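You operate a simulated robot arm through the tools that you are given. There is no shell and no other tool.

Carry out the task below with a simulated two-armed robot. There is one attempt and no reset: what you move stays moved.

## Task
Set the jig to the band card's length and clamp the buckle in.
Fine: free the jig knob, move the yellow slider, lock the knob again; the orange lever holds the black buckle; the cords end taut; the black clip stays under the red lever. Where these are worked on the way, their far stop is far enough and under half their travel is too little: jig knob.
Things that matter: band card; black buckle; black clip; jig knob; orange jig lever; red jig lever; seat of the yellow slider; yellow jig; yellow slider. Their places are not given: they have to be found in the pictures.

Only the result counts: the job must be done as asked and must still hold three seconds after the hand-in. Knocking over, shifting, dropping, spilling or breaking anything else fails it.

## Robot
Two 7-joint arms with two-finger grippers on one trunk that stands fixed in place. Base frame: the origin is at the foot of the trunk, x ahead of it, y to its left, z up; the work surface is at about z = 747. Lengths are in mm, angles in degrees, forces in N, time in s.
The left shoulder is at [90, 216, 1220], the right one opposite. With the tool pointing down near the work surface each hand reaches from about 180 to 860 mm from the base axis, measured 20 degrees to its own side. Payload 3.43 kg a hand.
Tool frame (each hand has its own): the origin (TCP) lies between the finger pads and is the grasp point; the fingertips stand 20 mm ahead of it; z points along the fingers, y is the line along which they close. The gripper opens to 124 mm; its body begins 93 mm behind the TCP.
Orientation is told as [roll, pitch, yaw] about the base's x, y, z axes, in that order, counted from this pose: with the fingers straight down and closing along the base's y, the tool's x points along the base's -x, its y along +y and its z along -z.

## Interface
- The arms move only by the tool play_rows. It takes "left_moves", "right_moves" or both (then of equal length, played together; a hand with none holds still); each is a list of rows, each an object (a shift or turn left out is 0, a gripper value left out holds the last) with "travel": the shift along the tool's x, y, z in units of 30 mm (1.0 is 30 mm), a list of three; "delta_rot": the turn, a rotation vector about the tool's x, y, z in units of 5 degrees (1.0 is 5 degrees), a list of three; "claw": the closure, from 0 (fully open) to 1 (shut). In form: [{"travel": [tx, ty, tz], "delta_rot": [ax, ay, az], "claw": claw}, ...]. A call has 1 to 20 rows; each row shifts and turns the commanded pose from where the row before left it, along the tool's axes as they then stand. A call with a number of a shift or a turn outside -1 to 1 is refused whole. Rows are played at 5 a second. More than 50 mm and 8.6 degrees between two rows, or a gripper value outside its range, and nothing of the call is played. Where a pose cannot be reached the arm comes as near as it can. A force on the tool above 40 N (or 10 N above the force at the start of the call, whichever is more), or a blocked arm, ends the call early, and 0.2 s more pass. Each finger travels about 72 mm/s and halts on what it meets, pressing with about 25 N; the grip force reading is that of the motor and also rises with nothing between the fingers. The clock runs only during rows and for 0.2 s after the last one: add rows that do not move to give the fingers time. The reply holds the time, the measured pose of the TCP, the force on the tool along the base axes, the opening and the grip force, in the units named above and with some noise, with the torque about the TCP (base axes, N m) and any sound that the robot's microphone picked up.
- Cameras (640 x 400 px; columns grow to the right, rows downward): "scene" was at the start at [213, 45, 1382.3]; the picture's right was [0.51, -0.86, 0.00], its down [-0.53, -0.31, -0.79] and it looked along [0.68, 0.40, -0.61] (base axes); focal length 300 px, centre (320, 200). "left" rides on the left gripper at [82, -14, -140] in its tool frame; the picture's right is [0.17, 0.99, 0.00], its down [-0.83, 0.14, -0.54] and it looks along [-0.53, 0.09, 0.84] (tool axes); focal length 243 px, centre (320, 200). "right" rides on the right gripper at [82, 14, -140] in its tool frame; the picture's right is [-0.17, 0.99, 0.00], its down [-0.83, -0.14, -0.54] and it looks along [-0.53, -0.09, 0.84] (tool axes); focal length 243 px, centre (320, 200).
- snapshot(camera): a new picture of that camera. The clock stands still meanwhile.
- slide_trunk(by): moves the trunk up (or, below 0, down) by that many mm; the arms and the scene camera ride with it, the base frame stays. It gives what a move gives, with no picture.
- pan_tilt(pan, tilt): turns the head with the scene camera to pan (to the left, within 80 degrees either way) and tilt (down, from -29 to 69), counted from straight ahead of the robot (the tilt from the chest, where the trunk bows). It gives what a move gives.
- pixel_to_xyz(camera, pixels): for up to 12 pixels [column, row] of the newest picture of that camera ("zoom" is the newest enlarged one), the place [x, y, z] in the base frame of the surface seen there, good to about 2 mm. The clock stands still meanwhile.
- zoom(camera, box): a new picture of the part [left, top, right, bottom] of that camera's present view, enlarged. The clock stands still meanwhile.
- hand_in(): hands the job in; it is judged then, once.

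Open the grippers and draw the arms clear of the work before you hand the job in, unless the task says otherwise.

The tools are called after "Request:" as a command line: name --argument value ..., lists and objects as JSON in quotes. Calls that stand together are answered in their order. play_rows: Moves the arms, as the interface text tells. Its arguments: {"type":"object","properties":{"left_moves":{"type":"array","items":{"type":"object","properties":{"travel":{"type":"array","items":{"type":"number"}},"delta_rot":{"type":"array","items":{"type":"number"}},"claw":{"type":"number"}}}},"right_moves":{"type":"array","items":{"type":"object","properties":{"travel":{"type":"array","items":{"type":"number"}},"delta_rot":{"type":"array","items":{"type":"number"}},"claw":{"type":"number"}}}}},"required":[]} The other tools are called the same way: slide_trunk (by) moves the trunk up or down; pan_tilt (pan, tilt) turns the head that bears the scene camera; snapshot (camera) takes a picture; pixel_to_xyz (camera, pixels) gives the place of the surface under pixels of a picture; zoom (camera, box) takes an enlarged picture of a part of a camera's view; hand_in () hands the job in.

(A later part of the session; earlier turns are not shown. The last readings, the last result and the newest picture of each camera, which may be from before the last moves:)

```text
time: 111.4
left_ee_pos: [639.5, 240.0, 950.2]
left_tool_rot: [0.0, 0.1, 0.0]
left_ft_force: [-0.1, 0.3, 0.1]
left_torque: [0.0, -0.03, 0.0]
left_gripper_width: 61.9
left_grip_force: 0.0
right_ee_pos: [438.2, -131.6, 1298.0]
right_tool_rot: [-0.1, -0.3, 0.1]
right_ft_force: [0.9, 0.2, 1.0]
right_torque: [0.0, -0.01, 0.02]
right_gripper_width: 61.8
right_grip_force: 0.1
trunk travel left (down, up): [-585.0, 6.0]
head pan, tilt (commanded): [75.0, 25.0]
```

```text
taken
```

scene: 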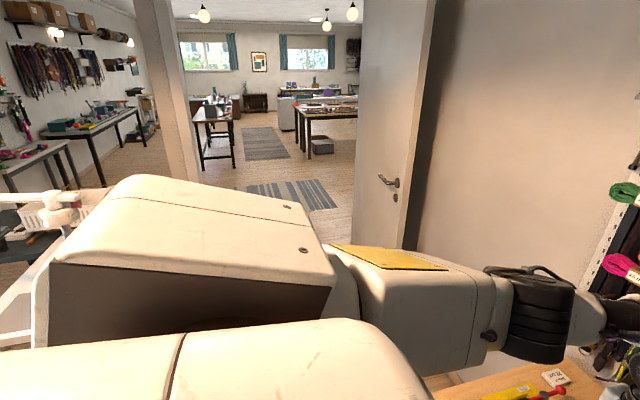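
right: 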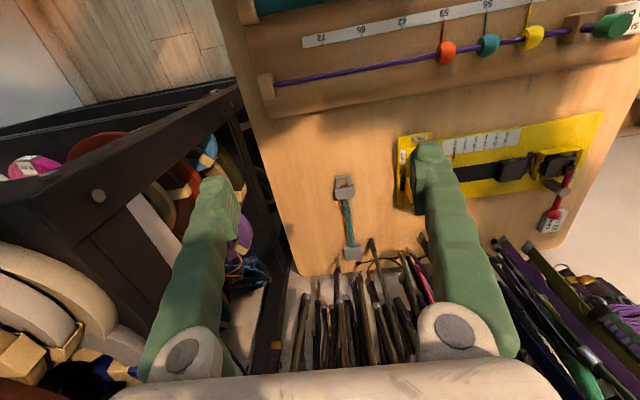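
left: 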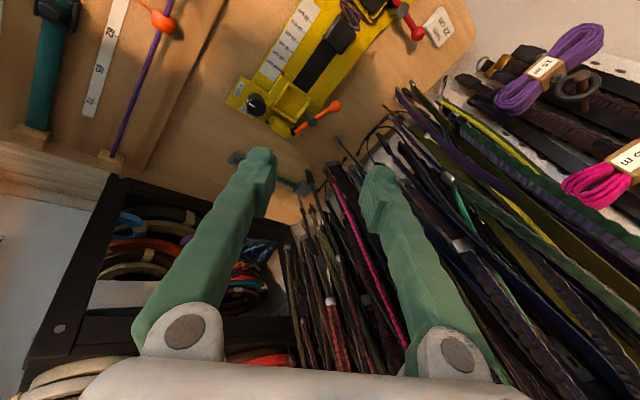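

The left hand now stands at (640,240,950) with no complaint – the arm is unflipped. The trunk must come down again, so I first lift the hand 210 mm, then lower the trunk 210.

Request:
play_rows --left_moves '[{"travel": [0.3, 0, -0.9]}, {"travel": [0.3, 0, -0.9]}, {"travel": [0.3, 0, -0.9]}, {"travel": [0.3, 0, -0.9]}, {"travel": [0.3, 0, -0.9]}, {"travel": [0.3, 0, -0.9]}, {"travel": [0.3, 0, -0.9]}, {"travel": [0.3, 0, -0.9]}, {"travel": [0, 0, 0]}]'

Request:
slide_trunk --by -210

```text
time: 113.4
left_ee_pos: [566.5, 240.6, 1165.8]
left_tool_rot: [0.0, 0.0, -0.1]
left_ft_force: [-0.4, 0.2, 0.7]
left_torque: [0.0, -0.01, 0.01]
left_gripper_width: 62.0
left_grip_force: 0.0
right_ee_pos: [438.1, -132.3, 1297.0]
right_tool_rot: [0.0, -0.4, 0.0]
right_ft_force: [-0.2, 0.1, 0.1]
right_torque: [0.01, -0.01, 0.02]
right_gripper_width: 62.0
right_grip_force: 0.1
trunk travel left (down, up): [-585.0, 6.0]
head pan, tilt (commanded): [75.0, 25.0]
```

```text
time: 115.6
left_ee_pos: [568.0, 241.4, 956.4]
left_tool_rot: [-0.1, 0.0, 0.0]
left_ft_force: [0.1, -0.1, 0.5]
left_torque: [-0.01, -0.02, -0.04]
left_gripper_width: 62.0
left_grip_force: 0.0
right_ee_pos: [438.2, -133.0, 1088.3]
right_tool_rot: [0.0, -0.3, 0.0]
right_ft_force: [-0.8, -0.2, 0.4]
right_torque: [-0.05, -0.03, 0.0]
right_gripper_width: 61.9
right_grip_force: 0.0
trunk travel left (down, up): [-375.0, 216.0]
head pan, tilt (commanded): [75.0, 25.0]
```

Left hand at (568,241,956). Now I turn the head back to the jig and move the left hand over the knob (649,140) at z≈900, then turn it to yaw −60.

Request:
pan_tilt --pan 25 --tilt 42

Request:
play_rows --left_moves '[{"travel": [-0.54, -0.674, 0.374]}, {"travel": [-0.54, -0.674, 0.374]}, {"travel": [-0.54, -0.674, 0.374]}, {"travel": [-0.54, -0.674, 0.374]}, {"travel": [-0.54, -0.674, 0.374]}, {"delta_rot": [0, 0, 1]}, {"delta_rot": [0, 0, 1]}, {"delta_rot": [0, 0, 1]}, {"delta_rot": [0, 0, 1]}, {"delta_rot": [0, 0, 1]}, {"delta_rot": [0, 0, 1]}, {"delta_rot": [0, 0, 1]}, {"delta_rot": [0, 0, 1]}, {"delta_rot": [0, 0, 1]}, {"delta_rot": [0, 0, 1]}, {"delta_rot": [0, 0, 1]}, {"delta_rot": [0, 0, 1]}, {"travel": [0, 0, 0]}]'

Request:
snapshot --camera "scene"

Request:
snapshot --camera "left"

```text
time: 116.8
left_ee_pos: [567.8, 239.6, 957.2]
left_tool_rot: [0.0, 0.1, 0.0]
left_ft_force: [0.0, 0.6, -0.8]
left_torque: [0.04, -0.02, 0.0]
left_gripper_width: 62.0
left_grip_force: 0.0
right_ee_pos: [438.0, -131.8, 1087.6]
right_tool_rot: [-0.1, -0.3, 0.0]
right_ft_force: [0.4, -0.5, 0.1]
right_torque: [0.03, 0.02, 0.0]
right_gripper_width: 61.9
right_grip_force: 0.0
trunk travel left (down, up): [-375.0, 216.0]
head pan, tilt (commanded): [25.0, 42.0]
```

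```text
time: 120.6
left_ee_pos: [648.8, 138.8, 899.4]
left_tool_rot: [0.0, 0.0, -60.2]
left_ft_force: [0.4, 0.7, -0.2]
left_torque: [0.01, 0.0, 0.01]
left_gripper_width: 62.1
left_grip_force: 0.0
right_ee_pos: [438.8, -132.9, 1087.6]
right_tool_rot: [0.0, -0.3, 0.1]
right_ft_force: [-0.2, -0.4, 0.3]
right_torque: [-0.01, 0.0, 0.0]
right_gripper_width: 61.9
right_grip_force: 0.0
trunk travel left (down, up): [-375.0, 216.0]
head pan, tilt (commanded): [25.0, 42.0]
```

```text
taken
```

scene: 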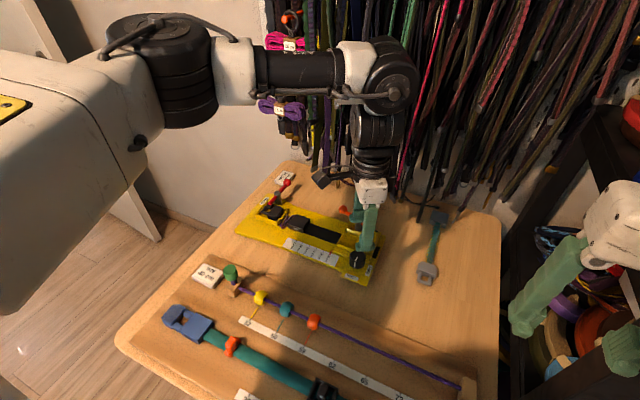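

```text
taken
```

left: 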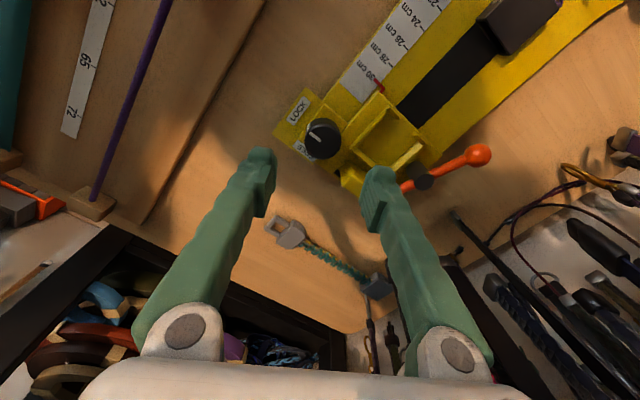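

The hand is above the knob now. I enlarge the left view around the knob (322,138) to fix its centre precisely.

Request:
zoom --camera "left" --box '[262, 80, 442, 200]'

```text
3.33 times, centred on (352, 140) of left
```

zoom: 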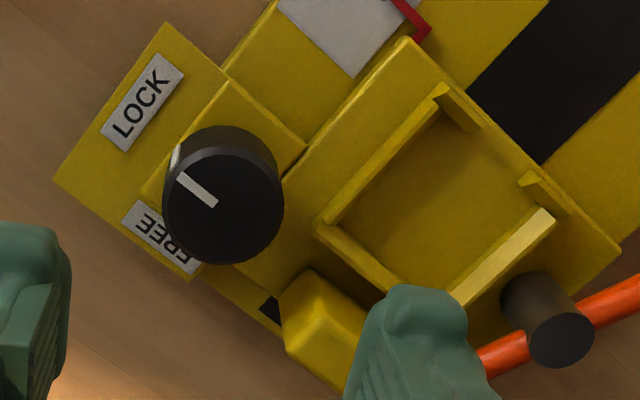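

I query the knob's top rim, centre, the white line's ends and the block's edges in this zoom.

Request:
pixel_to_xyz --camera "zoom" --pixels '[[170, 208], [279, 207], [223, 155], [222, 258], [222, 207], [184, 179], [212, 203], [315, 285], [360, 315], [145, 105], [175, 245], [240, 100]]'

```text
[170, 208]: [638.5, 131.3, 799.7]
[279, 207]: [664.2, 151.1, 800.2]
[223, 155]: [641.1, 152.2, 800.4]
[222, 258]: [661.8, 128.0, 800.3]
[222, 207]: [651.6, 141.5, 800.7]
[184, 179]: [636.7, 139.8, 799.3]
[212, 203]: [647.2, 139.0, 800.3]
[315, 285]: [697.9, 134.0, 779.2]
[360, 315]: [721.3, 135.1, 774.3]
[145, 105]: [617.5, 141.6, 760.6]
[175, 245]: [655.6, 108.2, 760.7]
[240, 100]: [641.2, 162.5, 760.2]
```

Knob centre is (651.4,140.7), top z 800, pointer towards LOCK (−x), FREE towards −y. I set the opening to about 50 mm, centre, and lower to TCP z≈796.

Request:
play_rows --left_moves '[{"travel": [0.01, 0.107, 0], "claw": 0.6}, {"travel": [0, 0, 0.6]}, {"travel": [0, 0, 0.6]}, {"travel": [0, 0, 0.6]}, {"travel": [0, 0, 0.6]}, {"travel": [0, 0, 0.6]}, {"travel": [0, 0, 0.43]}, {"travel": [0, 0, 0]}]'

Request:
snapshot --camera "left"

Request:
zoom --camera "scene" --box '[300, 180, 420, 300]'

```text
time: 122.4
left_ee_pos: [650.4, 139.9, 796.6]
left_tool_rot: [0.0, 0.0, -60.1]
left_ft_force: [-0.9, 0.2, -0.2]
left_torque: [0.01, 0.05, -0.01]
left_gripper_width: 49.7
left_grip_force: 0.1
right_ee_pos: [437.9, -132.3, 1087.6]
right_tool_rot: [0.0, -0.3, 0.0]
right_ft_force: [-0.1, -0.4, 0.4]
right_torque: [0.0, -0.01, -0.01]
right_gripper_width: 62.0
right_grip_force: 0.2
trunk travel left (down, up): [-375.0, 216.0]
head pan, tilt (commanded): [25.0, 42.0]
```

```text
taken
```

left: 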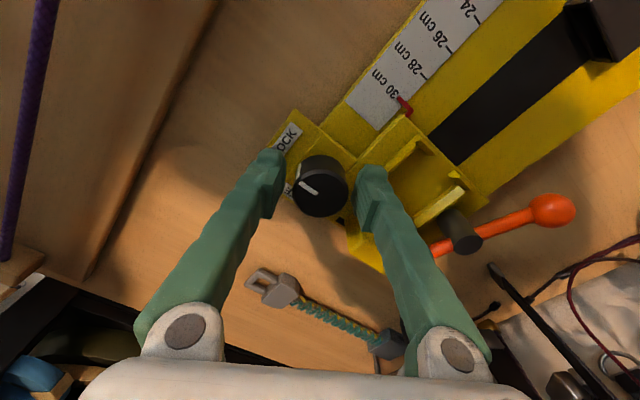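

```text
3.33 times, centred on (360, 240) of scene
```

zoom: 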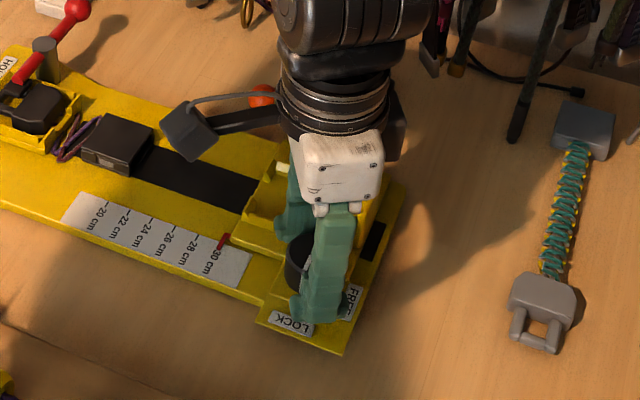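

The knob sits between the fingers. I close on it.

Request:
play_rows --left_moves '[{"claw": 0.9}, {"travel": [0, 0, 0]}, {"travel": [0, 0, 0]}, {"travel": [0, 0, 0]}]'

```text
time: 123.4
left_ee_pos: [651.1, 140.7, 796.7]
left_tool_rot: [0.0, 0.0, -60.0]
left_ft_force: [2.6, 1.0, -1.1]
left_torque: [0.1, -0.05, -0.01]
left_gripper_width: 36.6
left_grip_force: 44.4
right_ee_pos: [438.8, -132.5, 1087.2]
right_tool_rot: [-0.2, -0.3, 0.0]
right_ft_force: [-1.0, 0.8, -0.7]
right_torque: [0.01, 0.05, -0.04]
right_gripper_width: 61.8
right_grip_force: 0.0
trunk travel left (down, up): [-375.0, 216.0]
head pan, tilt (commanded): [25.0, 42.0]
```

The fingers hold the knob (36.6 mm wide, 44 N). I turn it counter-clockwise towards FREE, 90° in 5° steps.

Request:
play_rows --left_moves '[{"delta_rot": [0, 0, -1]}, {"delta_rot": [0, 0, -1]}, {"delta_rot": [0, 0, -1]}, {"delta_rot": [0, 0, -1]}, {"delta_rot": [0, 0, -1]}, {"delta_rot": [0, 0, -1]}, {"delta_rot": [0, 0, -1]}, {"delta_rot": [0, 0, -1]}, {"delta_rot": [0, 0, -1]}, {"travel": [0, 0, 0]}]'

Request:
snapshot --camera "left"

```text
time: 125.6
left_ee_pos: [651.3, 139.7, 797.8]
left_tool_rot: [-0.1, 0.1, -15.0]
left_ft_force: [-10.0, -2.0, -5.3]
left_torque: [-0.03, 0.08, 0.0]
left_gripper_width: 36.3
left_grip_force: 44.8
right_ee_pos: [437.9, -132.4, 1088.3]
right_tool_rot: [-0.1, -0.4, 0.0]
right_ft_force: [0.4, -0.1, -0.6]
right_torque: [0.0, 0.03, -0.01]
right_gripper_width: 61.9
right_grip_force: 0.0
trunk travel left (down, up): [-375.0, 216.0]
head pan, tilt (commanded): [25.0, 42.0]
```

```text
taken
```

left: 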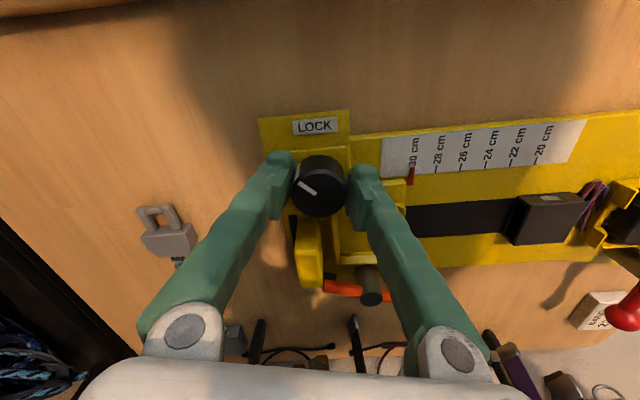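

The knob turned with the hand (pointer keeps its place between the fingers while LOCK moved to the top). I turn the second 45°.

Request:
play_rows --left_moves '[{"delta_rot": [0, 0, -1]}, {"delta_rot": [0, 0, -1]}, {"delta_rot": [0, 0, -1]}, {"delta_rot": [0, 0, -1]}, {"delta_rot": [0, 0, -1]}, {"delta_rot": [0, 0, -1]}, {"delta_rot": [0, 0, -1]}, {"delta_rot": [0, 0, -1]}, {"delta_rot": [0, 0, -1]}, {"travel": [0, 0, 0]}]'

Request:
snapshot --camera "left"

```text
time: 127.8
left_ee_pos: [650.6, 140.2, 797.1]
left_tool_rot: [0.1, 0.0, 30.0]
left_ft_force: [-13.2, 0.1, -5.3]
left_torque: [-0.07, 0.22, -0.67]
left_gripper_width: 36.3
left_grip_force: 44.9
right_ee_pos: [436.9, -132.9, 1087.2]
right_tool_rot: [-0.1, -0.4, 0.0]
right_ft_force: [-0.3, -0.1, 0.1]
right_torque: [-0.05, -0.03, 0.01]
right_gripper_width: 62.1
right_grip_force: 0.2
trunk travel left (down, up): [-375.0, 216.0]
head pan, tilt (commanded): [25.0, 42.0]
```

```text
taken
```

left: 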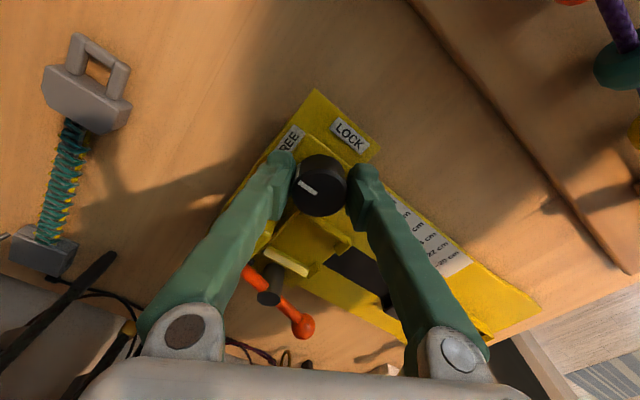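

A torque of −0.67 N m shows the knob has come to its FREE stop. I open and rise.

Request:
play_rows --left_moves '[{"claw": 0.58}, {"travel": [0, 0, 0]}, {"travel": [0, 0, 0]}, {"travel": [0, 0, -0.6]}, {"travel": [0, 0, -0.8]}, {"travel": [0, 0, -0.8]}, {"travel": [0, 0, -0.8]}, {"travel": [0, 0, -0.6]}, {"travel": [0, 0, 0]}]'

Request:
snapshot --camera "left"

Request:
zoom --camera "scene" --box '[220, 160, 420, 290]'

```text
time: 129.8
left_ee_pos: [676.5, 143.7, 897.2]
left_tool_rot: [0.1, 0.2, 29.9]
left_ft_force: [0.1, -0.1, 0.3]
left_torque: [-0.05, 0.03, 0.01]
left_gripper_width: 52.4
left_grip_force: 0.1
left hand out of reach, approached as far as the arm can: row 5, 6, 7
right_ee_pos: [439.1, -132.7, 1086.7]
right_tool_rot: [-0.2, -0.3, 0.0]
right_ft_force: [0.1, 0.6, 0.0]
right_torque: [-0.01, 0.03, -0.01]
right_gripper_width: 61.9
right_grip_force: 0.0
trunk travel left (down, up): [-375.0, 216.0]
head pan, tilt (commanded): [25.0, 42.0]
```

```text
taken
```

left: 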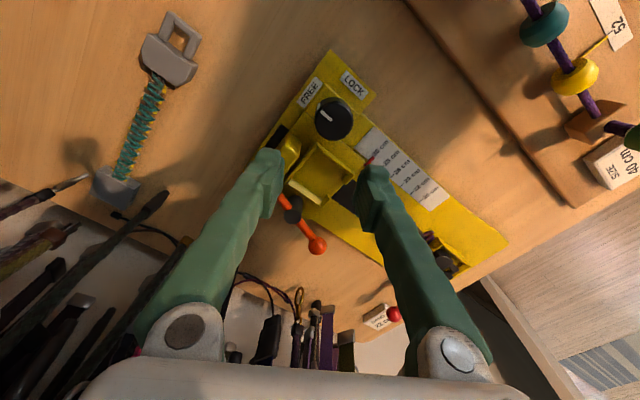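

```text
3.08 times, centred on (320, 225) of scene
```

zoom: 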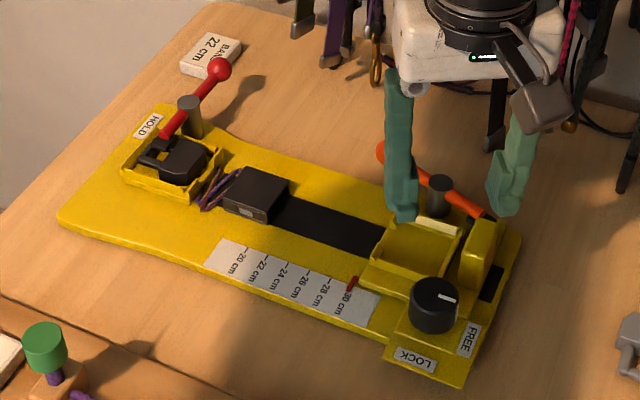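

The knob is released and its white line now points towards FREE. I measure its direction in an enlarged left view.

Request:
zoom --camera "left" --box '[260, 50, 420, 160]'

```text
3.64 times, centred on (340, 105) of left
```

zoom: 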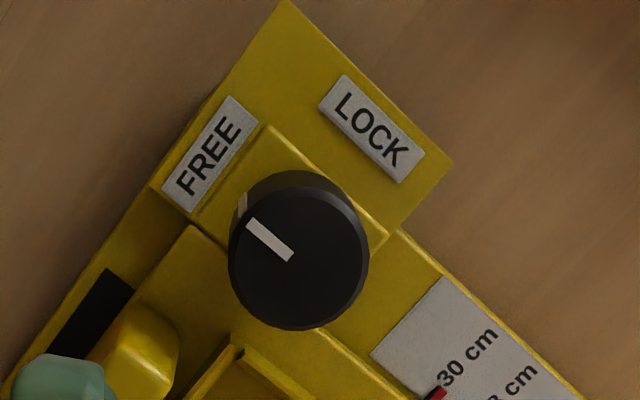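

Request:
pixel_to_xyz --camera "zoom" --pixels '[[253, 226], [288, 256], [300, 190], [238, 258], [362, 255], [300, 322], [140, 345], [95, 365], [205, 365], [430, 392]]'

```text
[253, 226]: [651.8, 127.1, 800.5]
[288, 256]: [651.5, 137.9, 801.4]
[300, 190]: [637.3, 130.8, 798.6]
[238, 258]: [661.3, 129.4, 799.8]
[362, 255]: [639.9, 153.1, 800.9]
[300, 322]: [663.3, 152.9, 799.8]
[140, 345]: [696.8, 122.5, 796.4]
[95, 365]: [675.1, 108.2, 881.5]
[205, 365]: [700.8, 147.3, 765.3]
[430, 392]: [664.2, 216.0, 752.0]
```

The pointer now stands along −y, i.e. at FREE. Next is the slider: I measure scale ticks and rail direction in the scene zoom for the exact travel.

Request:
zoom --camera "scene" --box '[270, 220, 350, 280]'

```text
6.67 times, centred on (310, 250) of scene
```

zoom: 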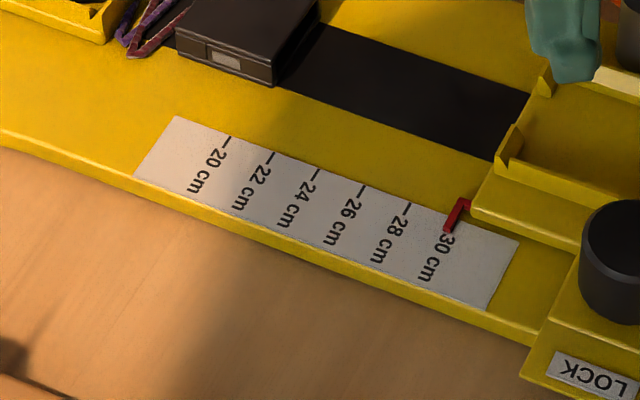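

Request:
pixel_to_xyz --camera "zoom" --pixels '[[226, 142], [270, 157], [315, 173], [361, 190], [406, 207], [450, 228], [462, 203], [176, 117], [519, 240], [490, 308], [136, 172], [330, 30]]'

```text
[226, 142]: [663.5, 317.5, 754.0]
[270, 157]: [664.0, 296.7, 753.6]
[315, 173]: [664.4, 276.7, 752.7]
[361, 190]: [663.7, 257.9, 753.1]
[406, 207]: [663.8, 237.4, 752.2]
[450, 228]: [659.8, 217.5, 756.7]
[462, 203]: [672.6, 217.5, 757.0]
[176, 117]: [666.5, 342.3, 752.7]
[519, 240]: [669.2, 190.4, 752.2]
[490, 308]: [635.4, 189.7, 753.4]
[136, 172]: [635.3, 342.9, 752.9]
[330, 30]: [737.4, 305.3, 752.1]
```

The ticks all lie at x≈664: the rail runs exactly along y; 22 cm is at y≈297.1, pointer now 217.5, so +79.6 mm. I turn the hand to yaw 0 and move over the handle block (718.5,125).

Request:
play_rows --left_moves '[{"delta_rot": [0, 0, 1], "claw": 0.52}, {"delta_rot": [0, 0, 1]}, {"delta_rot": [0, 0, 1]}, {"delta_rot": [0, 0, 1]}, {"delta_rot": [0, 0, 1]}, {"delta_rot": [0, 0, 1]}, {"travel": [-0.7, -0.31, 0]}, {"travel": [-0.7, -0.31, 0]}, {"travel": [0, 0, 0]}]'

Request:
snapshot --camera "left"

```text
time: 131.8
left_ee_pos: [716.8, 123.8, 898.5]
left_tool_rot: [-0.1, 0.0, 0.0]
left_ft_force: [1.0, 0.8, 0.3]
left_torque: [-0.01, -0.02, 0.02]
left_gripper_width: 59.6
left_grip_force: 0.0
right_ee_pos: [437.6, -132.6, 1087.1]
right_tool_rot: [-0.1, -0.4, 0.0]
right_ft_force: [-0.3, 0.7, 0.5]
right_torque: [-0.03, -0.01, 0.0]
right_gripper_width: 62.0
right_grip_force: 0.1
trunk travel left (down, up): [-375.0, 216.0]
head pan, tilt (commanded): [25.0, 42.0]
```

```text
taken
```

left: 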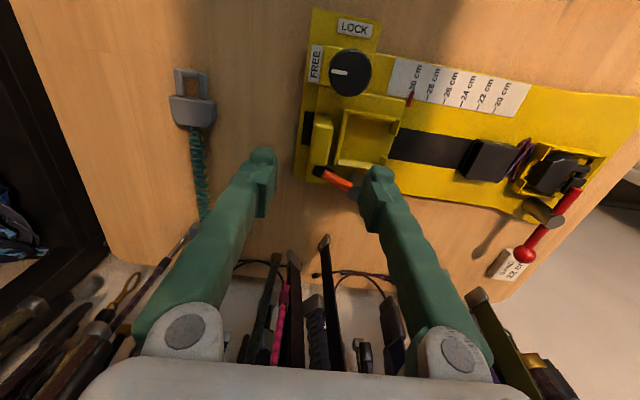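

Request:
zoom --camera "left" --box '[280, 90, 420, 200]'

```text
3.64 times, centred on (350, 145) of left
```

zoom: 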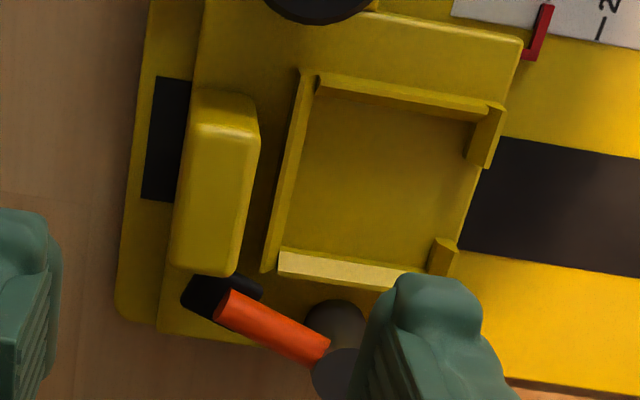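

Request:
pixel_to_xyz --camera "zoom" --pixels '[[205, 110], [243, 115], [228, 255], [184, 252], [252, 180], [300, 180], [330, 105], [462, 130], [455, 190], [290, 240], [405, 268], [445, 258]]'

Request:
pixel_to_xyz --camera "zoom" --pixels '[[308, 75], [265, 268], [280, 262], [500, 105], [486, 160], [443, 240], [390, 282], [400, 100], [340, 265], [380, 180], [240, 292], [195, 300]]'

```text
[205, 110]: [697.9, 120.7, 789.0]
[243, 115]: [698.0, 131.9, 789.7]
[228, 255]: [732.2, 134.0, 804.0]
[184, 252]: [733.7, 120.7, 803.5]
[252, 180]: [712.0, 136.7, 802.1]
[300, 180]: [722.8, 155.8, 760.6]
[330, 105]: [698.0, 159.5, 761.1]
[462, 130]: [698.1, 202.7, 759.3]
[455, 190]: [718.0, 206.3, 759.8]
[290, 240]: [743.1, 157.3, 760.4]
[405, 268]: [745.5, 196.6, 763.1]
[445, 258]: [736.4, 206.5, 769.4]
```

```text
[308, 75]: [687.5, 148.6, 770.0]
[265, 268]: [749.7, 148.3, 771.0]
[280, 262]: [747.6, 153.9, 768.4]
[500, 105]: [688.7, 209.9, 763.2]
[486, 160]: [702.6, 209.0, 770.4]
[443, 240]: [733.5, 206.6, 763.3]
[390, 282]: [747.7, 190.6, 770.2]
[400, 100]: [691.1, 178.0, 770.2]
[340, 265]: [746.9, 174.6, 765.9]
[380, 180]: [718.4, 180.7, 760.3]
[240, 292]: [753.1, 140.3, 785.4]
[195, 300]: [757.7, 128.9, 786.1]
```

Block spans y 119–136, x 697–738, top z 804; seat interior x 694–746, y 152–205, floor 760, rims 770. I centre on the block (y 127.5) and lower to z≈798 with the fingers straddling it.

Request:
play_rows --left_moves '[{"travel": [0, 0.12, 0]}, {"travel": [0, 0, 0.6]}, {"travel": [0, 0, 0.6]}, {"travel": [0, 0, 0.6]}, {"travel": [0, 0, 0.6]}, {"travel": [0, 0, 0.6]}, {"travel": [0, 0, 0.35]}, {"travel": [0, 0, 0]}]'

Request:
snapshot --camera "left"

```text
time: 133.6
left_ee_pos: [717.0, 128.9, 799.4]
left_tool_rot: [0.1, 0.1, 0.0]
left_ft_force: [-1.1, 0.3, -0.4]
left_torque: [0.01, -0.02, -0.01]
left_gripper_width: 59.3
left_grip_force: 0.1
right_ee_pos: [437.0, -133.2, 1086.8]
right_tool_rot: [-0.1, -0.3, 0.0]
right_ft_force: [-0.5, -0.4, 0.2]
right_torque: [0.0, 0.01, 0.01]
right_gripper_width: 61.8
right_grip_force: 0.0
trunk travel left (down, up): [-375.0, 216.0]
head pan, tilt (commanded): [25.0, 42.0]
```

```text
taken
```

left: 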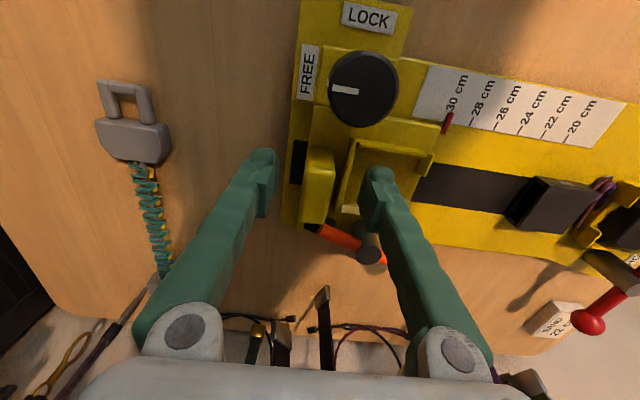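

The block (320,185) is between the fingers. I close on it.

Request:
play_rows --left_moves '[{"claw": 0.97}, {"travel": [0, 0, 0]}, {"travel": [0, 0, 0]}, {"travel": [0, 0, 0]}, {"travel": [0, 0, 0]}]'

Request:
snapshot --camera "left"

```text
time: 134.8
left_ee_pos: [716.5, 128.4, 799.7]
left_tool_rot: [0.0, 0.1, -0.1]
left_ft_force: [-0.6, 0.0, -1.8]
left_torque: [-0.04, -0.11, -0.02]
left_gripper_width: 18.8
left_grip_force: 44.9
right_ee_pos: [438.9, -132.8, 1086.8]
right_tool_rot: [0.0, -0.2, 0.0]
right_ft_force: [0.2, -0.2, -0.6]
right_torque: [-0.01, -0.02, -0.05]
right_gripper_width: 61.8
right_grip_force: 0.1
trunk travel left (down, up): [-375.0, 216.0]
head pan, tilt (commanded): [25.0, 42.0]
```

```text
taken
```

left: 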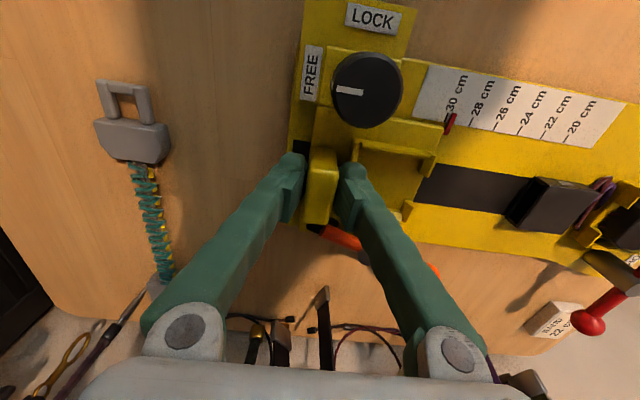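

Gripped (18.8 mm). I slide it +60 mm along y first and check the force and the pointer.

Request:
play_rows --left_moves '[{"travel": [0, 0.4, 0]}, {"travel": [0, 0.4, 0]}, {"travel": [0, 0.4, 0]}, {"travel": [0, 0.4, 0]}, {"travel": [0, 0.4, 0]}, {"travel": [0, 0, 0]}, {"travel": [0, 0, 0]}]'

Request:
snapshot --camera "left"

Request:
zoom --camera "scene" --box '[230, 180, 390, 290]'

```text
time: 136.4
left_ee_pos: [715.7, 189.8, 799.2]
left_tool_rot: [0.0, -0.1, -0.1]
left_ft_force: [-1.9, 0.0, 12.8]
left_torque: [0.04, 0.67, -0.06]
left_gripper_width: 18.8
left_grip_force: 45.2
right_ee_pos: [436.6, -131.3, 1088.2]
right_tool_rot: [-0.2, -0.4, 0.0]
right_ft_force: [0.6, 0.2, -0.9]
right_torque: [0.02, 0.01, 0.0]
right_gripper_width: 61.9
right_grip_force: 0.1
trunk travel left (down, up): [-375.0, 216.0]
head pan, tilt (commanded): [25.0, 42.0]
```

```text
taken
```

left: 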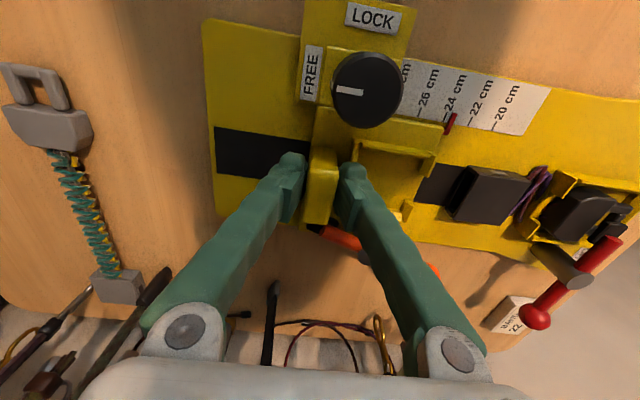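

```text
3.64 times, centred on (310, 235) of scene
```

zoom: 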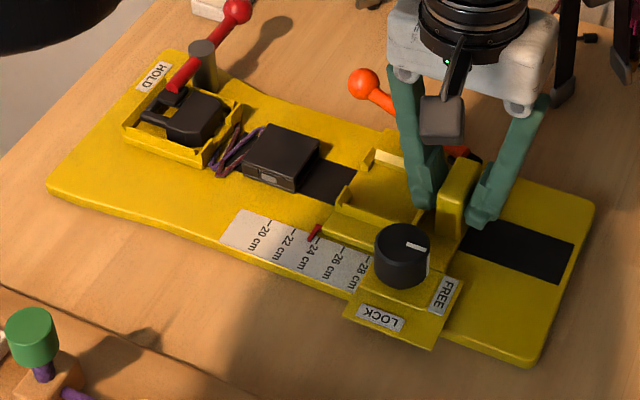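

The whole carriage (with knob) moved; the pointer is near 24. I enlarge the scale to measure pointer and ticks exactly.

Request:
zoom --camera "scene" --box '[270, 220, 350, 280]'

```text
6.67 times, centred on (310, 250) of scene
```

zoom: 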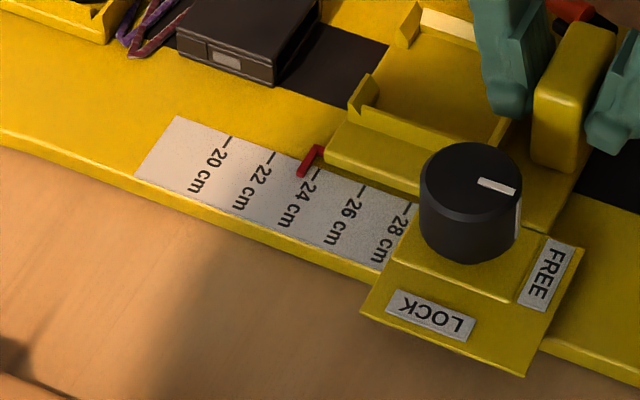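

Request:
pixel_to_xyz --camera "zoom" --pixels '[[302, 173], [306, 168], [312, 160], [316, 153], [270, 157], [274, 153], [226, 142], [230, 138], [360, 190], [317, 172]]'

```text
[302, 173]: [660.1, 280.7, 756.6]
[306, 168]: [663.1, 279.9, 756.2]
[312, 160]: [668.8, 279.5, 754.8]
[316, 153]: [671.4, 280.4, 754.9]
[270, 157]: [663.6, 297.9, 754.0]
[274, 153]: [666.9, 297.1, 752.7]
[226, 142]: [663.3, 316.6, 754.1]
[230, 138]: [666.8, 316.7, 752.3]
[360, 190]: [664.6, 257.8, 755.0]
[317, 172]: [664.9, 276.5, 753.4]
```

Pointer at y≈280.1, 22 tick at ≈297.2: about 17.3 mm remain. I move +17.4 mm.

Request:
play_rows --left_moves '[{"travel": [0, 0.29, 0]}, {"travel": [0, 0.29, 0]}, {"travel": [0, 0, 0]}, {"travel": [0, 0, 0]}, {"travel": [0, 0, 0]}]'

Request:
zoom --camera "scene" --box '[270, 215, 350, 275]'

Request:
snapshot --camera "left"

```text
time: 137.6
left_ee_pos: [716.8, 205.4, 799.9]
left_tool_rot: [0.0, -0.1, 0.0]
left_ft_force: [8.6, -0.2, 11.2]
left_torque: [-0.01, -0.55, -0.02]
left_gripper_width: 18.9
left_grip_force: 45.1
right_ee_pos: [438.1, -133.0, 1087.1]
right_tool_rot: [-0.1, -0.3, 0.0]
right_ft_force: [-0.1, 0.4, 0.0]
right_torque: [-0.03, 0.0, 0.0]
right_gripper_width: 62.0
right_grip_force: 0.1
trunk travel left (down, up): [-375.0, 216.0]
head pan, tilt (commanded): [25.0, 42.0]
```

```text
6.67 times, centred on (310, 245) of scene
```

zoom: 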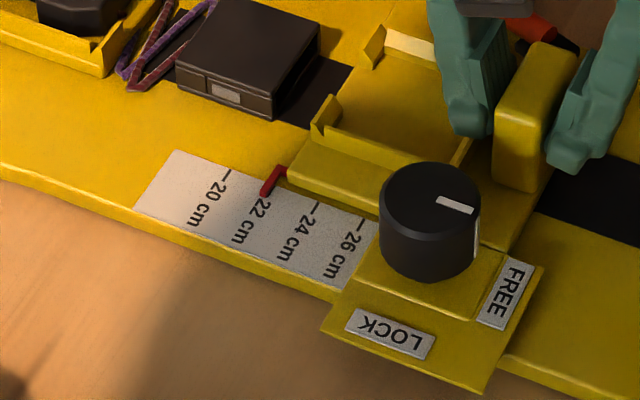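

```text
taken
```

left: 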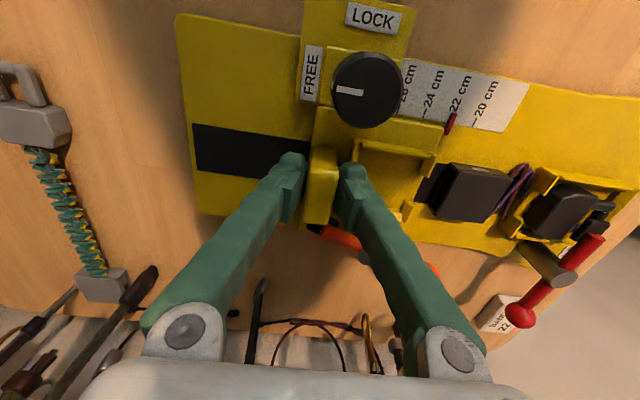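

Request:
pixel_to_xyz --camera "zoom" --pixels '[[265, 190], [269, 185], [274, 177], [277, 171], [227, 175], [231, 171], [315, 207], [318, 203], [358, 222], [362, 218], [265, 205], [270, 195]]'

```text
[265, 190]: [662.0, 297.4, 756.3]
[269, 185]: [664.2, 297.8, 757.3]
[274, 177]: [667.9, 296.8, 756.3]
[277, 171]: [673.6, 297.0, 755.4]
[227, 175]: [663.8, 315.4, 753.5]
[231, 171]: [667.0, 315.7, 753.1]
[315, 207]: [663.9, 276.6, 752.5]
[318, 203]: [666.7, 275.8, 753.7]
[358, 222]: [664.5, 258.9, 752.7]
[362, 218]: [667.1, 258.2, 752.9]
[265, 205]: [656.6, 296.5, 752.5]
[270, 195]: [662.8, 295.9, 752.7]
```

Pointer reads y≈297.2. I double-check against the tick marks with the left camera enlarged around (455,110).

Request:
zoom --camera "left" --box '[390, 50, 530, 150]'

```text
4.00 times, centred on (460, 100) of left
```

zoom: 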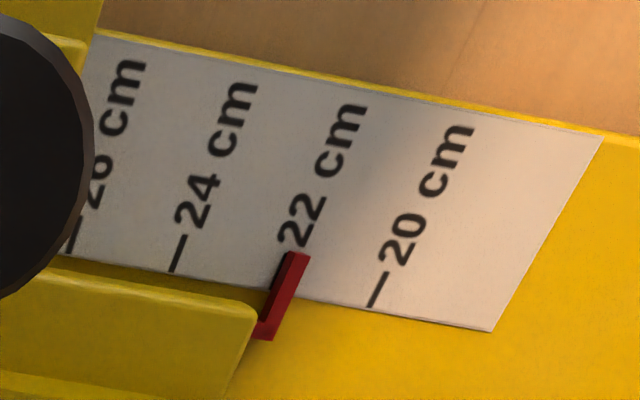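

The pointer sits on the 22 tick within about half a millimetre (allowing for parallax). I release the block and rise.

Request:
play_rows --left_moves '[{"claw": 0.7}, {"travel": [0, 0, 0]}, {"claw": 0.55}, {"travel": [0, 0, 0]}, {"travel": [0, 0, -0.5]}, {"travel": [0, 0, -0.8]}, {"travel": [0, 0, -0.8]}, {"travel": [0, 0, -0.8]}, {"travel": [0, 0, -0.4]}, {"travel": [0, 0, 0]}]'

Request:
snapshot --camera "left"

Request:
zoom --camera "scene" --box '[270, 215, 350, 275]'

```text
time: 139.8
left_ee_pos: [717.5, 206.2, 897.5]
left_tool_rot: [0.0, 0.1, 0.0]
left_ft_force: [-0.6, 0.1, -0.3]
left_torque: [0.03, 0.03, -0.03]
left_gripper_width: 55.8
left_grip_force: 0.0
right_ee_pos: [436.9, -133.6, 1087.6]
right_tool_rot: [-0.1, -0.3, 0.1]
right_ft_force: [-0.2, -0.1, 0.5]
right_torque: [-0.01, -0.01, 0.01]
right_gripper_width: 62.1
right_grip_force: 0.1
trunk travel left (down, up): [-375.0, 216.0]
head pan, tilt (commanded): [25.0, 42.0]
```

```text
taken
```

left: 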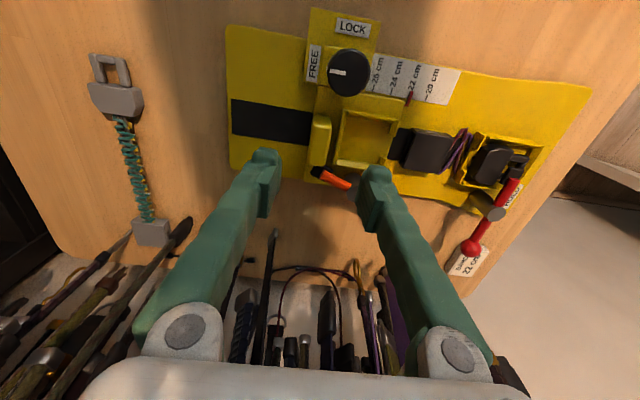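

```text
6.67 times, centred on (310, 245) of scene
```

zoom: 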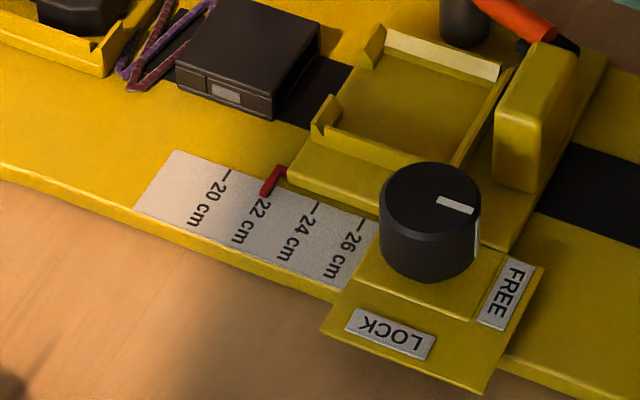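

The slider stayed at 22. I now measure the knob's new centre in the left view before gripping it.

Request:
zoom --camera "left" --box '[290, 20, 430, 120]'

```text
4.00 times, centred on (360, 70) of left
```

zoom: 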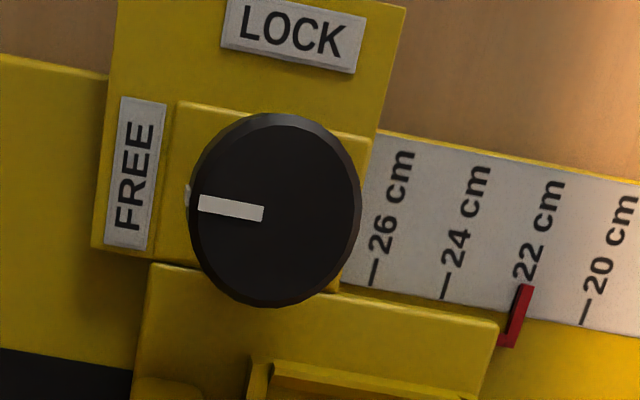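

Request:
pixel_to_xyz --camera "zoom" --pixels '[[202, 222], [350, 215], [278, 130], [270, 292], [275, 210], [205, 203], [260, 213], [220, 150], [335, 150], [220, 275], [335, 270], [517, 300]]'

```text
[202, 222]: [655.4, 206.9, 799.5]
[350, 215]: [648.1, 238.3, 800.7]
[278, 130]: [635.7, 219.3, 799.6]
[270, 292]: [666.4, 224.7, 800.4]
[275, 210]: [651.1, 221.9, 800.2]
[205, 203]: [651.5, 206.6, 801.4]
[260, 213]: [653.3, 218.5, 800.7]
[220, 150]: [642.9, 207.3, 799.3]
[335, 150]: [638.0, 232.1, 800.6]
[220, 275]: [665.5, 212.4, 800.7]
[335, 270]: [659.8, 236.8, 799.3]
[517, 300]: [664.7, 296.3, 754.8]
```

Knob centre now (651.4,222.2). I move there, turn to yaw +30 (so the fingers can turn the knob back 90° clockwise), opening 50 mm.

Request:
play_rows --left_moves '[{"travel": [0.733, 0.18, 0.2], "claw": 0.6}, {"travel": [0.733, 0.18, 0.2]}, {"travel": [0.733, 0.18, 0.2]}, {"delta_rot": [0, 0, -1]}, {"delta_rot": [0, 0, -1]}, {"delta_rot": [0, 0, -1]}, {"delta_rot": [0, 0, -1]}, {"delta_rot": [0, 0, -1]}, {"delta_rot": [0, 0, -1]}, {"travel": [0, 0, 0]}]'

```text
time: 142.0
left_ee_pos: [652.0, 223.1, 878.5]
left_tool_rot: [0.0, 0.3, 29.8]
left_ft_force: [0.4, -0.7, 0.8]
left_torque: [0.02, 0.02, 0.01]
left_gripper_width: 49.6
left_grip_force: 0.0
right_ee_pos: [439.1, -132.0, 1086.8]
right_tool_rot: [-0.1, -0.4, 0.0]
right_ft_force: [-0.3, -0.3, -0.1]
right_torque: [0.03, 0.0, -0.02]
right_gripper_width: 61.8
right_grip_force: 0.1
trunk travel left (down, up): [-375.0, 216.0]
head pan, tilt (commanded): [25.0, 42.0]
```

Request:
play_rows --left_moves '[{"travel": [0, 0, 0.6]}, {"travel": [0, 0, 0.6]}, {"travel": [0, 0, 0.6]}, {"travel": [0, 0, 0.6]}, {"travel": [0, 0, 0.33]}, {"travel": [0, 0, 0]}]'

Request:
snapshot --camera "left"

```text
time: 143.4
left_ee_pos: [649.7, 221.8, 796.8]
left_tool_rot: [0.1, 0.0, 30.1]
left_ft_force: [-0.7, 0.4, 0.0]
left_torque: [0.0, -0.01, 0.0]
left_gripper_width: 49.6
left_grip_force: 0.2
right_ee_pos: [438.0, -132.9, 1087.2]
right_tool_rot: [-0.2, -0.3, 0.0]
right_ft_force: [-0.4, -0.3, 0.3]
right_torque: [0.01, 0.01, -0.01]
right_gripper_width: 61.7
right_grip_force: 0.1
trunk travel left (down, up): [-375.0, 216.0]
head pan, tilt (commanded): [25.0, 42.0]
```

```text
taken
```

left: 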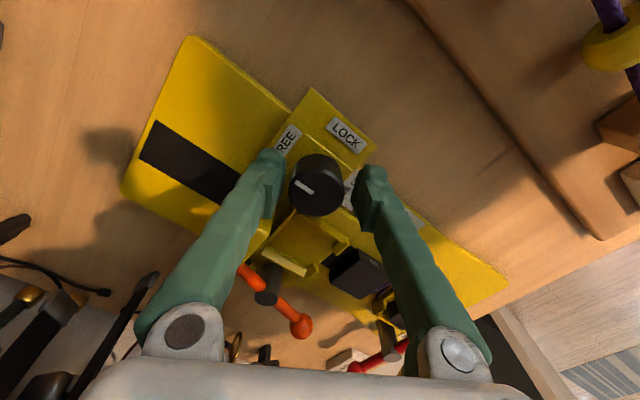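

The knob sits slightly nearer the left finger. Since the slider is still free, I want to be centred; I enlarge to measure the gaps.

Request:
zoom --camera "left" --box '[250, 130, 390, 230]'

```text
4.00 times, centred on (320, 180) of left
```

zoom: 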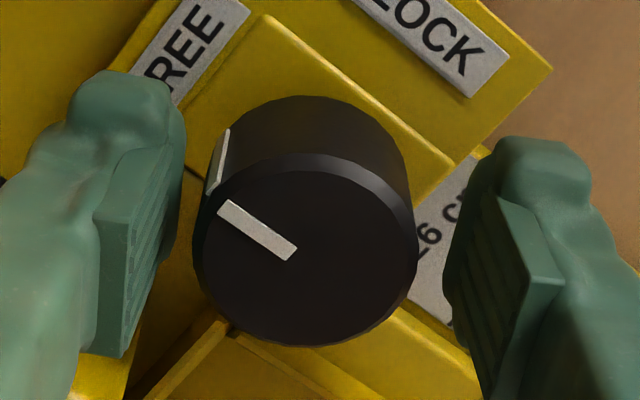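

Knob is about 2 mm nearer the left finger; I shift 2 mm along tool −y and then close on it gently, watching for slider movement.

Request:
play_rows --left_moves '[{"travel": [0, -0.067, 0]}, {"travel": [0, 0, 0]}, {"claw": 0.68}, {"travel": [0, 0, 0]}, {"travel": [0, 0, 0]}]'

Request:
zoom --camera "left" --box '[250, 130, 390, 230]'

```text
time: 144.6
left_ee_pos: [651.3, 220.8, 799.1]
left_tool_rot: [0.0, 0.0, 30.1]
left_ft_force: [0.8, -0.5, -0.5]
left_torque: [0.02, 0.0, 0.0]
left_gripper_width: 39.4
left_grip_force: 0.1
right_ee_pos: [438.5, -132.6, 1087.4]
right_tool_rot: [-0.1, -0.4, 0.0]
right_ft_force: [-0.4, 0.2, -0.5]
right_torque: [-0.01, -0.01, -0.06]
right_gripper_width: 62.1
right_grip_force: 0.0
trunk travel left (down, up): [-375.0, 216.0]
head pan, tilt (commanded): [25.0, 42.0]
```

```text
4.00 times, centred on (320, 180) of left
```

zoom: 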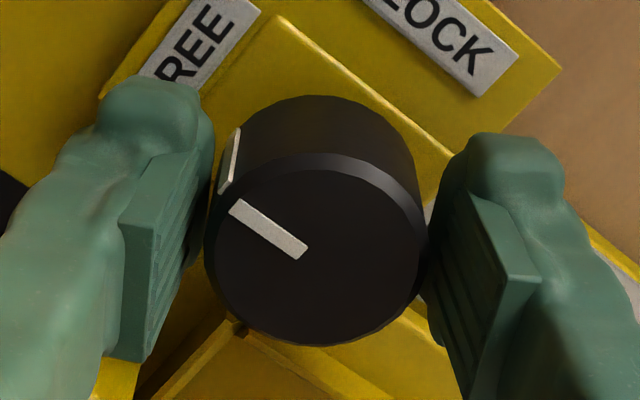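

Now well centred (39.4 mm open, gaps even). I close fully on the knob and check the slider pointer.

Request:
play_rows --left_moves '[{"claw": 0.9}, {"travel": [0, 0, 0]}, {"travel": [0, 0, 0]}, {"travel": [0, 0, 0]}]'

Request:
zoom --camera "scene" --box '[270, 215, 350, 275]'

```text
time: 145.6
left_ee_pos: [650.4, 221.0, 797.7]
left_tool_rot: [0.0, -0.1, 29.9]
left_ft_force: [1.2, 0.7, -0.7]
left_torque: [0.01, -0.08, -0.08]
left_gripper_width: 36.5
left_grip_force: 44.8
right_ee_pos: [438.4, -132.1, 1087.4]
right_tool_rot: [0.0, -0.4, 0.0]
right_ft_force: [0.6, -0.5, 0.0]
right_torque: [-0.01, -0.02, 0.0]
right_gripper_width: 62.1
right_grip_force: 0.0
trunk travel left (down, up): [-375.0, 216.0]
head pan, tilt (commanded): [25.0, 42.0]
```

```text
6.67 times, centred on (310, 245) of scene
```

zoom: 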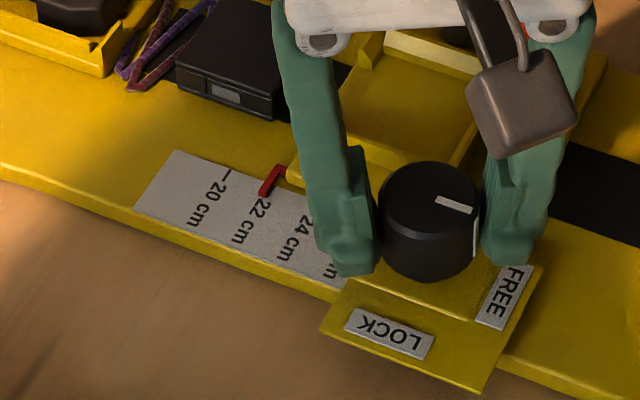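

The pointer has not moved (still on 22 within ~0.3 mm by parallax-corrected reading). I turn the knob clockwise 90° back to LOCK.

Request:
play_rows --left_moves '[{"delta_rot": [0, 0, 1]}, {"delta_rot": [0, 0, 1]}, {"delta_rot": [0, 0, 1]}, {"delta_rot": [0, 0, 1]}, {"delta_rot": [0, 0, 1]}, {"delta_rot": [0, 0, 1]}, {"delta_rot": [0, 0, 1]}, {"delta_rot": [0, 0, 1]}, {"delta_rot": [0, 0, 1]}, {"travel": [0, 0, 0]}]'

Request:
play_rows --left_moves '[{"delta_rot": [0, 0, 1]}, {"delta_rot": [0, 0, 1]}, {"delta_rot": [0, 0, 1]}, {"delta_rot": [0, 0, 1]}, {"delta_rot": [0, 0, 1]}, {"delta_rot": [0, 0, 1]}, {"delta_rot": [0, 0, 1]}, {"delta_rot": [0, 0, 1]}, {"delta_rot": [0, 0, 1]}, {"travel": [0, 0, 0]}]'

Request:
snapshot --camera "left"

```text
time: 147.8
left_ee_pos: [651.8, 220.8, 796.7]
left_tool_rot: [0.0, 0.1, -15.2]
left_ft_force: [0.7, 1.6, 6.1]
left_torque: [0.0, -0.1, -0.01]
left_gripper_width: 36.0
left_grip_force: 44.9
right_ee_pos: [437.8, -132.4, 1087.3]
right_tool_rot: [-0.1, -0.2, 0.0]
right_ft_force: [-0.8, 0.7, -0.2]
right_torque: [-0.02, 0.0, 0.02]
right_gripper_width: 62.2
right_grip_force: 0.1
trunk travel left (down, up): [-375.0, 216.0]
head pan, tilt (commanded): [25.0, 42.0]
```

```text
time: 150.0
left_ee_pos: [652.4, 220.8, 797.1]
left_tool_rot: [-0.1, 0.0, -60.1]
left_ft_force: [0.3, -0.8, 3.7]
left_torque: [-0.35, -0.13, -0.01]
left_gripper_width: 35.9
left_grip_force: 45.1
right_ee_pos: [436.7, -132.6, 1087.2]
right_tool_rot: [-0.1, -0.2, 0.0]
right_ft_force: [0.3, 0.6, -0.8]
right_torque: [-0.01, -0.02, 0.04]
right_gripper_width: 62.0
right_grip_force: 0.0
trunk travel left (down, up): [-375.0, 216.0]
head pan, tilt (commanded): [25.0, 42.0]
```

```text
taken
```

left: 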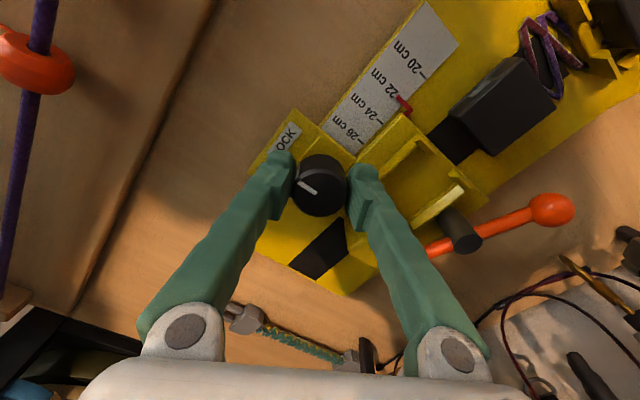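

The knob followed 90° with no stop felt yet; I turn about 5° more to make sure of the LOCK stop, watching the torque.

Request:
play_rows --left_moves '[{"delta_rot": [0, 0, 0.5]}, {"delta_rot": [0, 0, 0.5]}, {"travel": [0, 0, 0]}]'

```text
time: 150.8
left_ee_pos: [650.9, 220.6, 798.8]
left_tool_rot: [0.0, 0.1, -65.1]
left_ft_force: [-0.9, -0.3, 3.2]
left_torque: [0.1, 0.03, 0.59]
left_gripper_width: 36.3
left_grip_force: 45.0
right_ee_pos: [438.5, -132.3, 1087.8]
right_tool_rot: [-0.1, -0.2, 0.0]
right_ft_force: [0.0, 0.4, -1.1]
right_torque: [0.05, -0.02, -0.02]
right_gripper_width: 62.1
right_grip_force: 0.0
trunk travel left (down, up): [-375.0, 216.0]
head pan, tilt (commanded): [25.0, 42.0]
```

Torque +0.59 N m: the LOCK stop is reached. I open, rise and check pointer and knob.

Request:
play_rows --left_moves '[{"claw": 0.6}, {"travel": [0, 0, 0]}, {"travel": [0, 0, 0]}, {"travel": [0, 0, -0.5]}, {"travel": [0, 0, -0.8]}, {"travel": [0, 0, -0.8]}, {"travel": [0, 0, -0.8]}, {"travel": [0, 0, -0.5]}, {"travel": [0, 0, 0]}]'

Request:
zoom --camera "left" --box '[260, 40, 460, 190]'

Request:
zoom --camera "scene" --box '[250, 190, 370, 280]'

```text
time: 152.8
left_ee_pos: [651.2, 218.7, 899.2]
left_tool_rot: [-0.1, 0.1, -65.1]
left_ft_force: [0.5, -0.8, 0.1]
left_torque: [-0.02, -0.01, 0.01]
left_gripper_width: 49.7
left_grip_force: 0.0
right_ee_pos: [438.4, -132.1, 1088.2]
right_tool_rot: [-0.2, -0.3, 0.0]
right_ft_force: [-0.3, -0.9, 0.3]
right_torque: [-0.01, 0.05, -0.04]
right_gripper_width: 62.0
right_grip_force: 0.1
trunk travel left (down, up): [-375.0, 216.0]
head pan, tilt (commanded): [25.0, 42.0]
```

```text
2.67 times, centred on (360, 115) of left
```

zoom: 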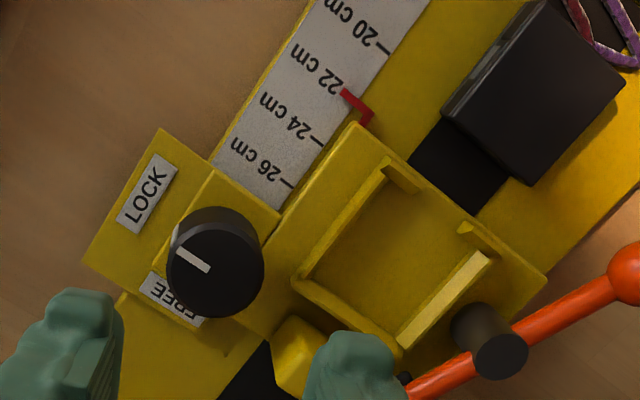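

```text
4.44 times, centred on (310, 235) of scene
```

zoom: 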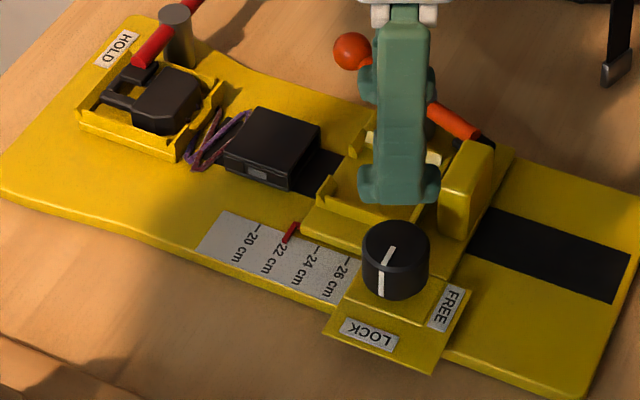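

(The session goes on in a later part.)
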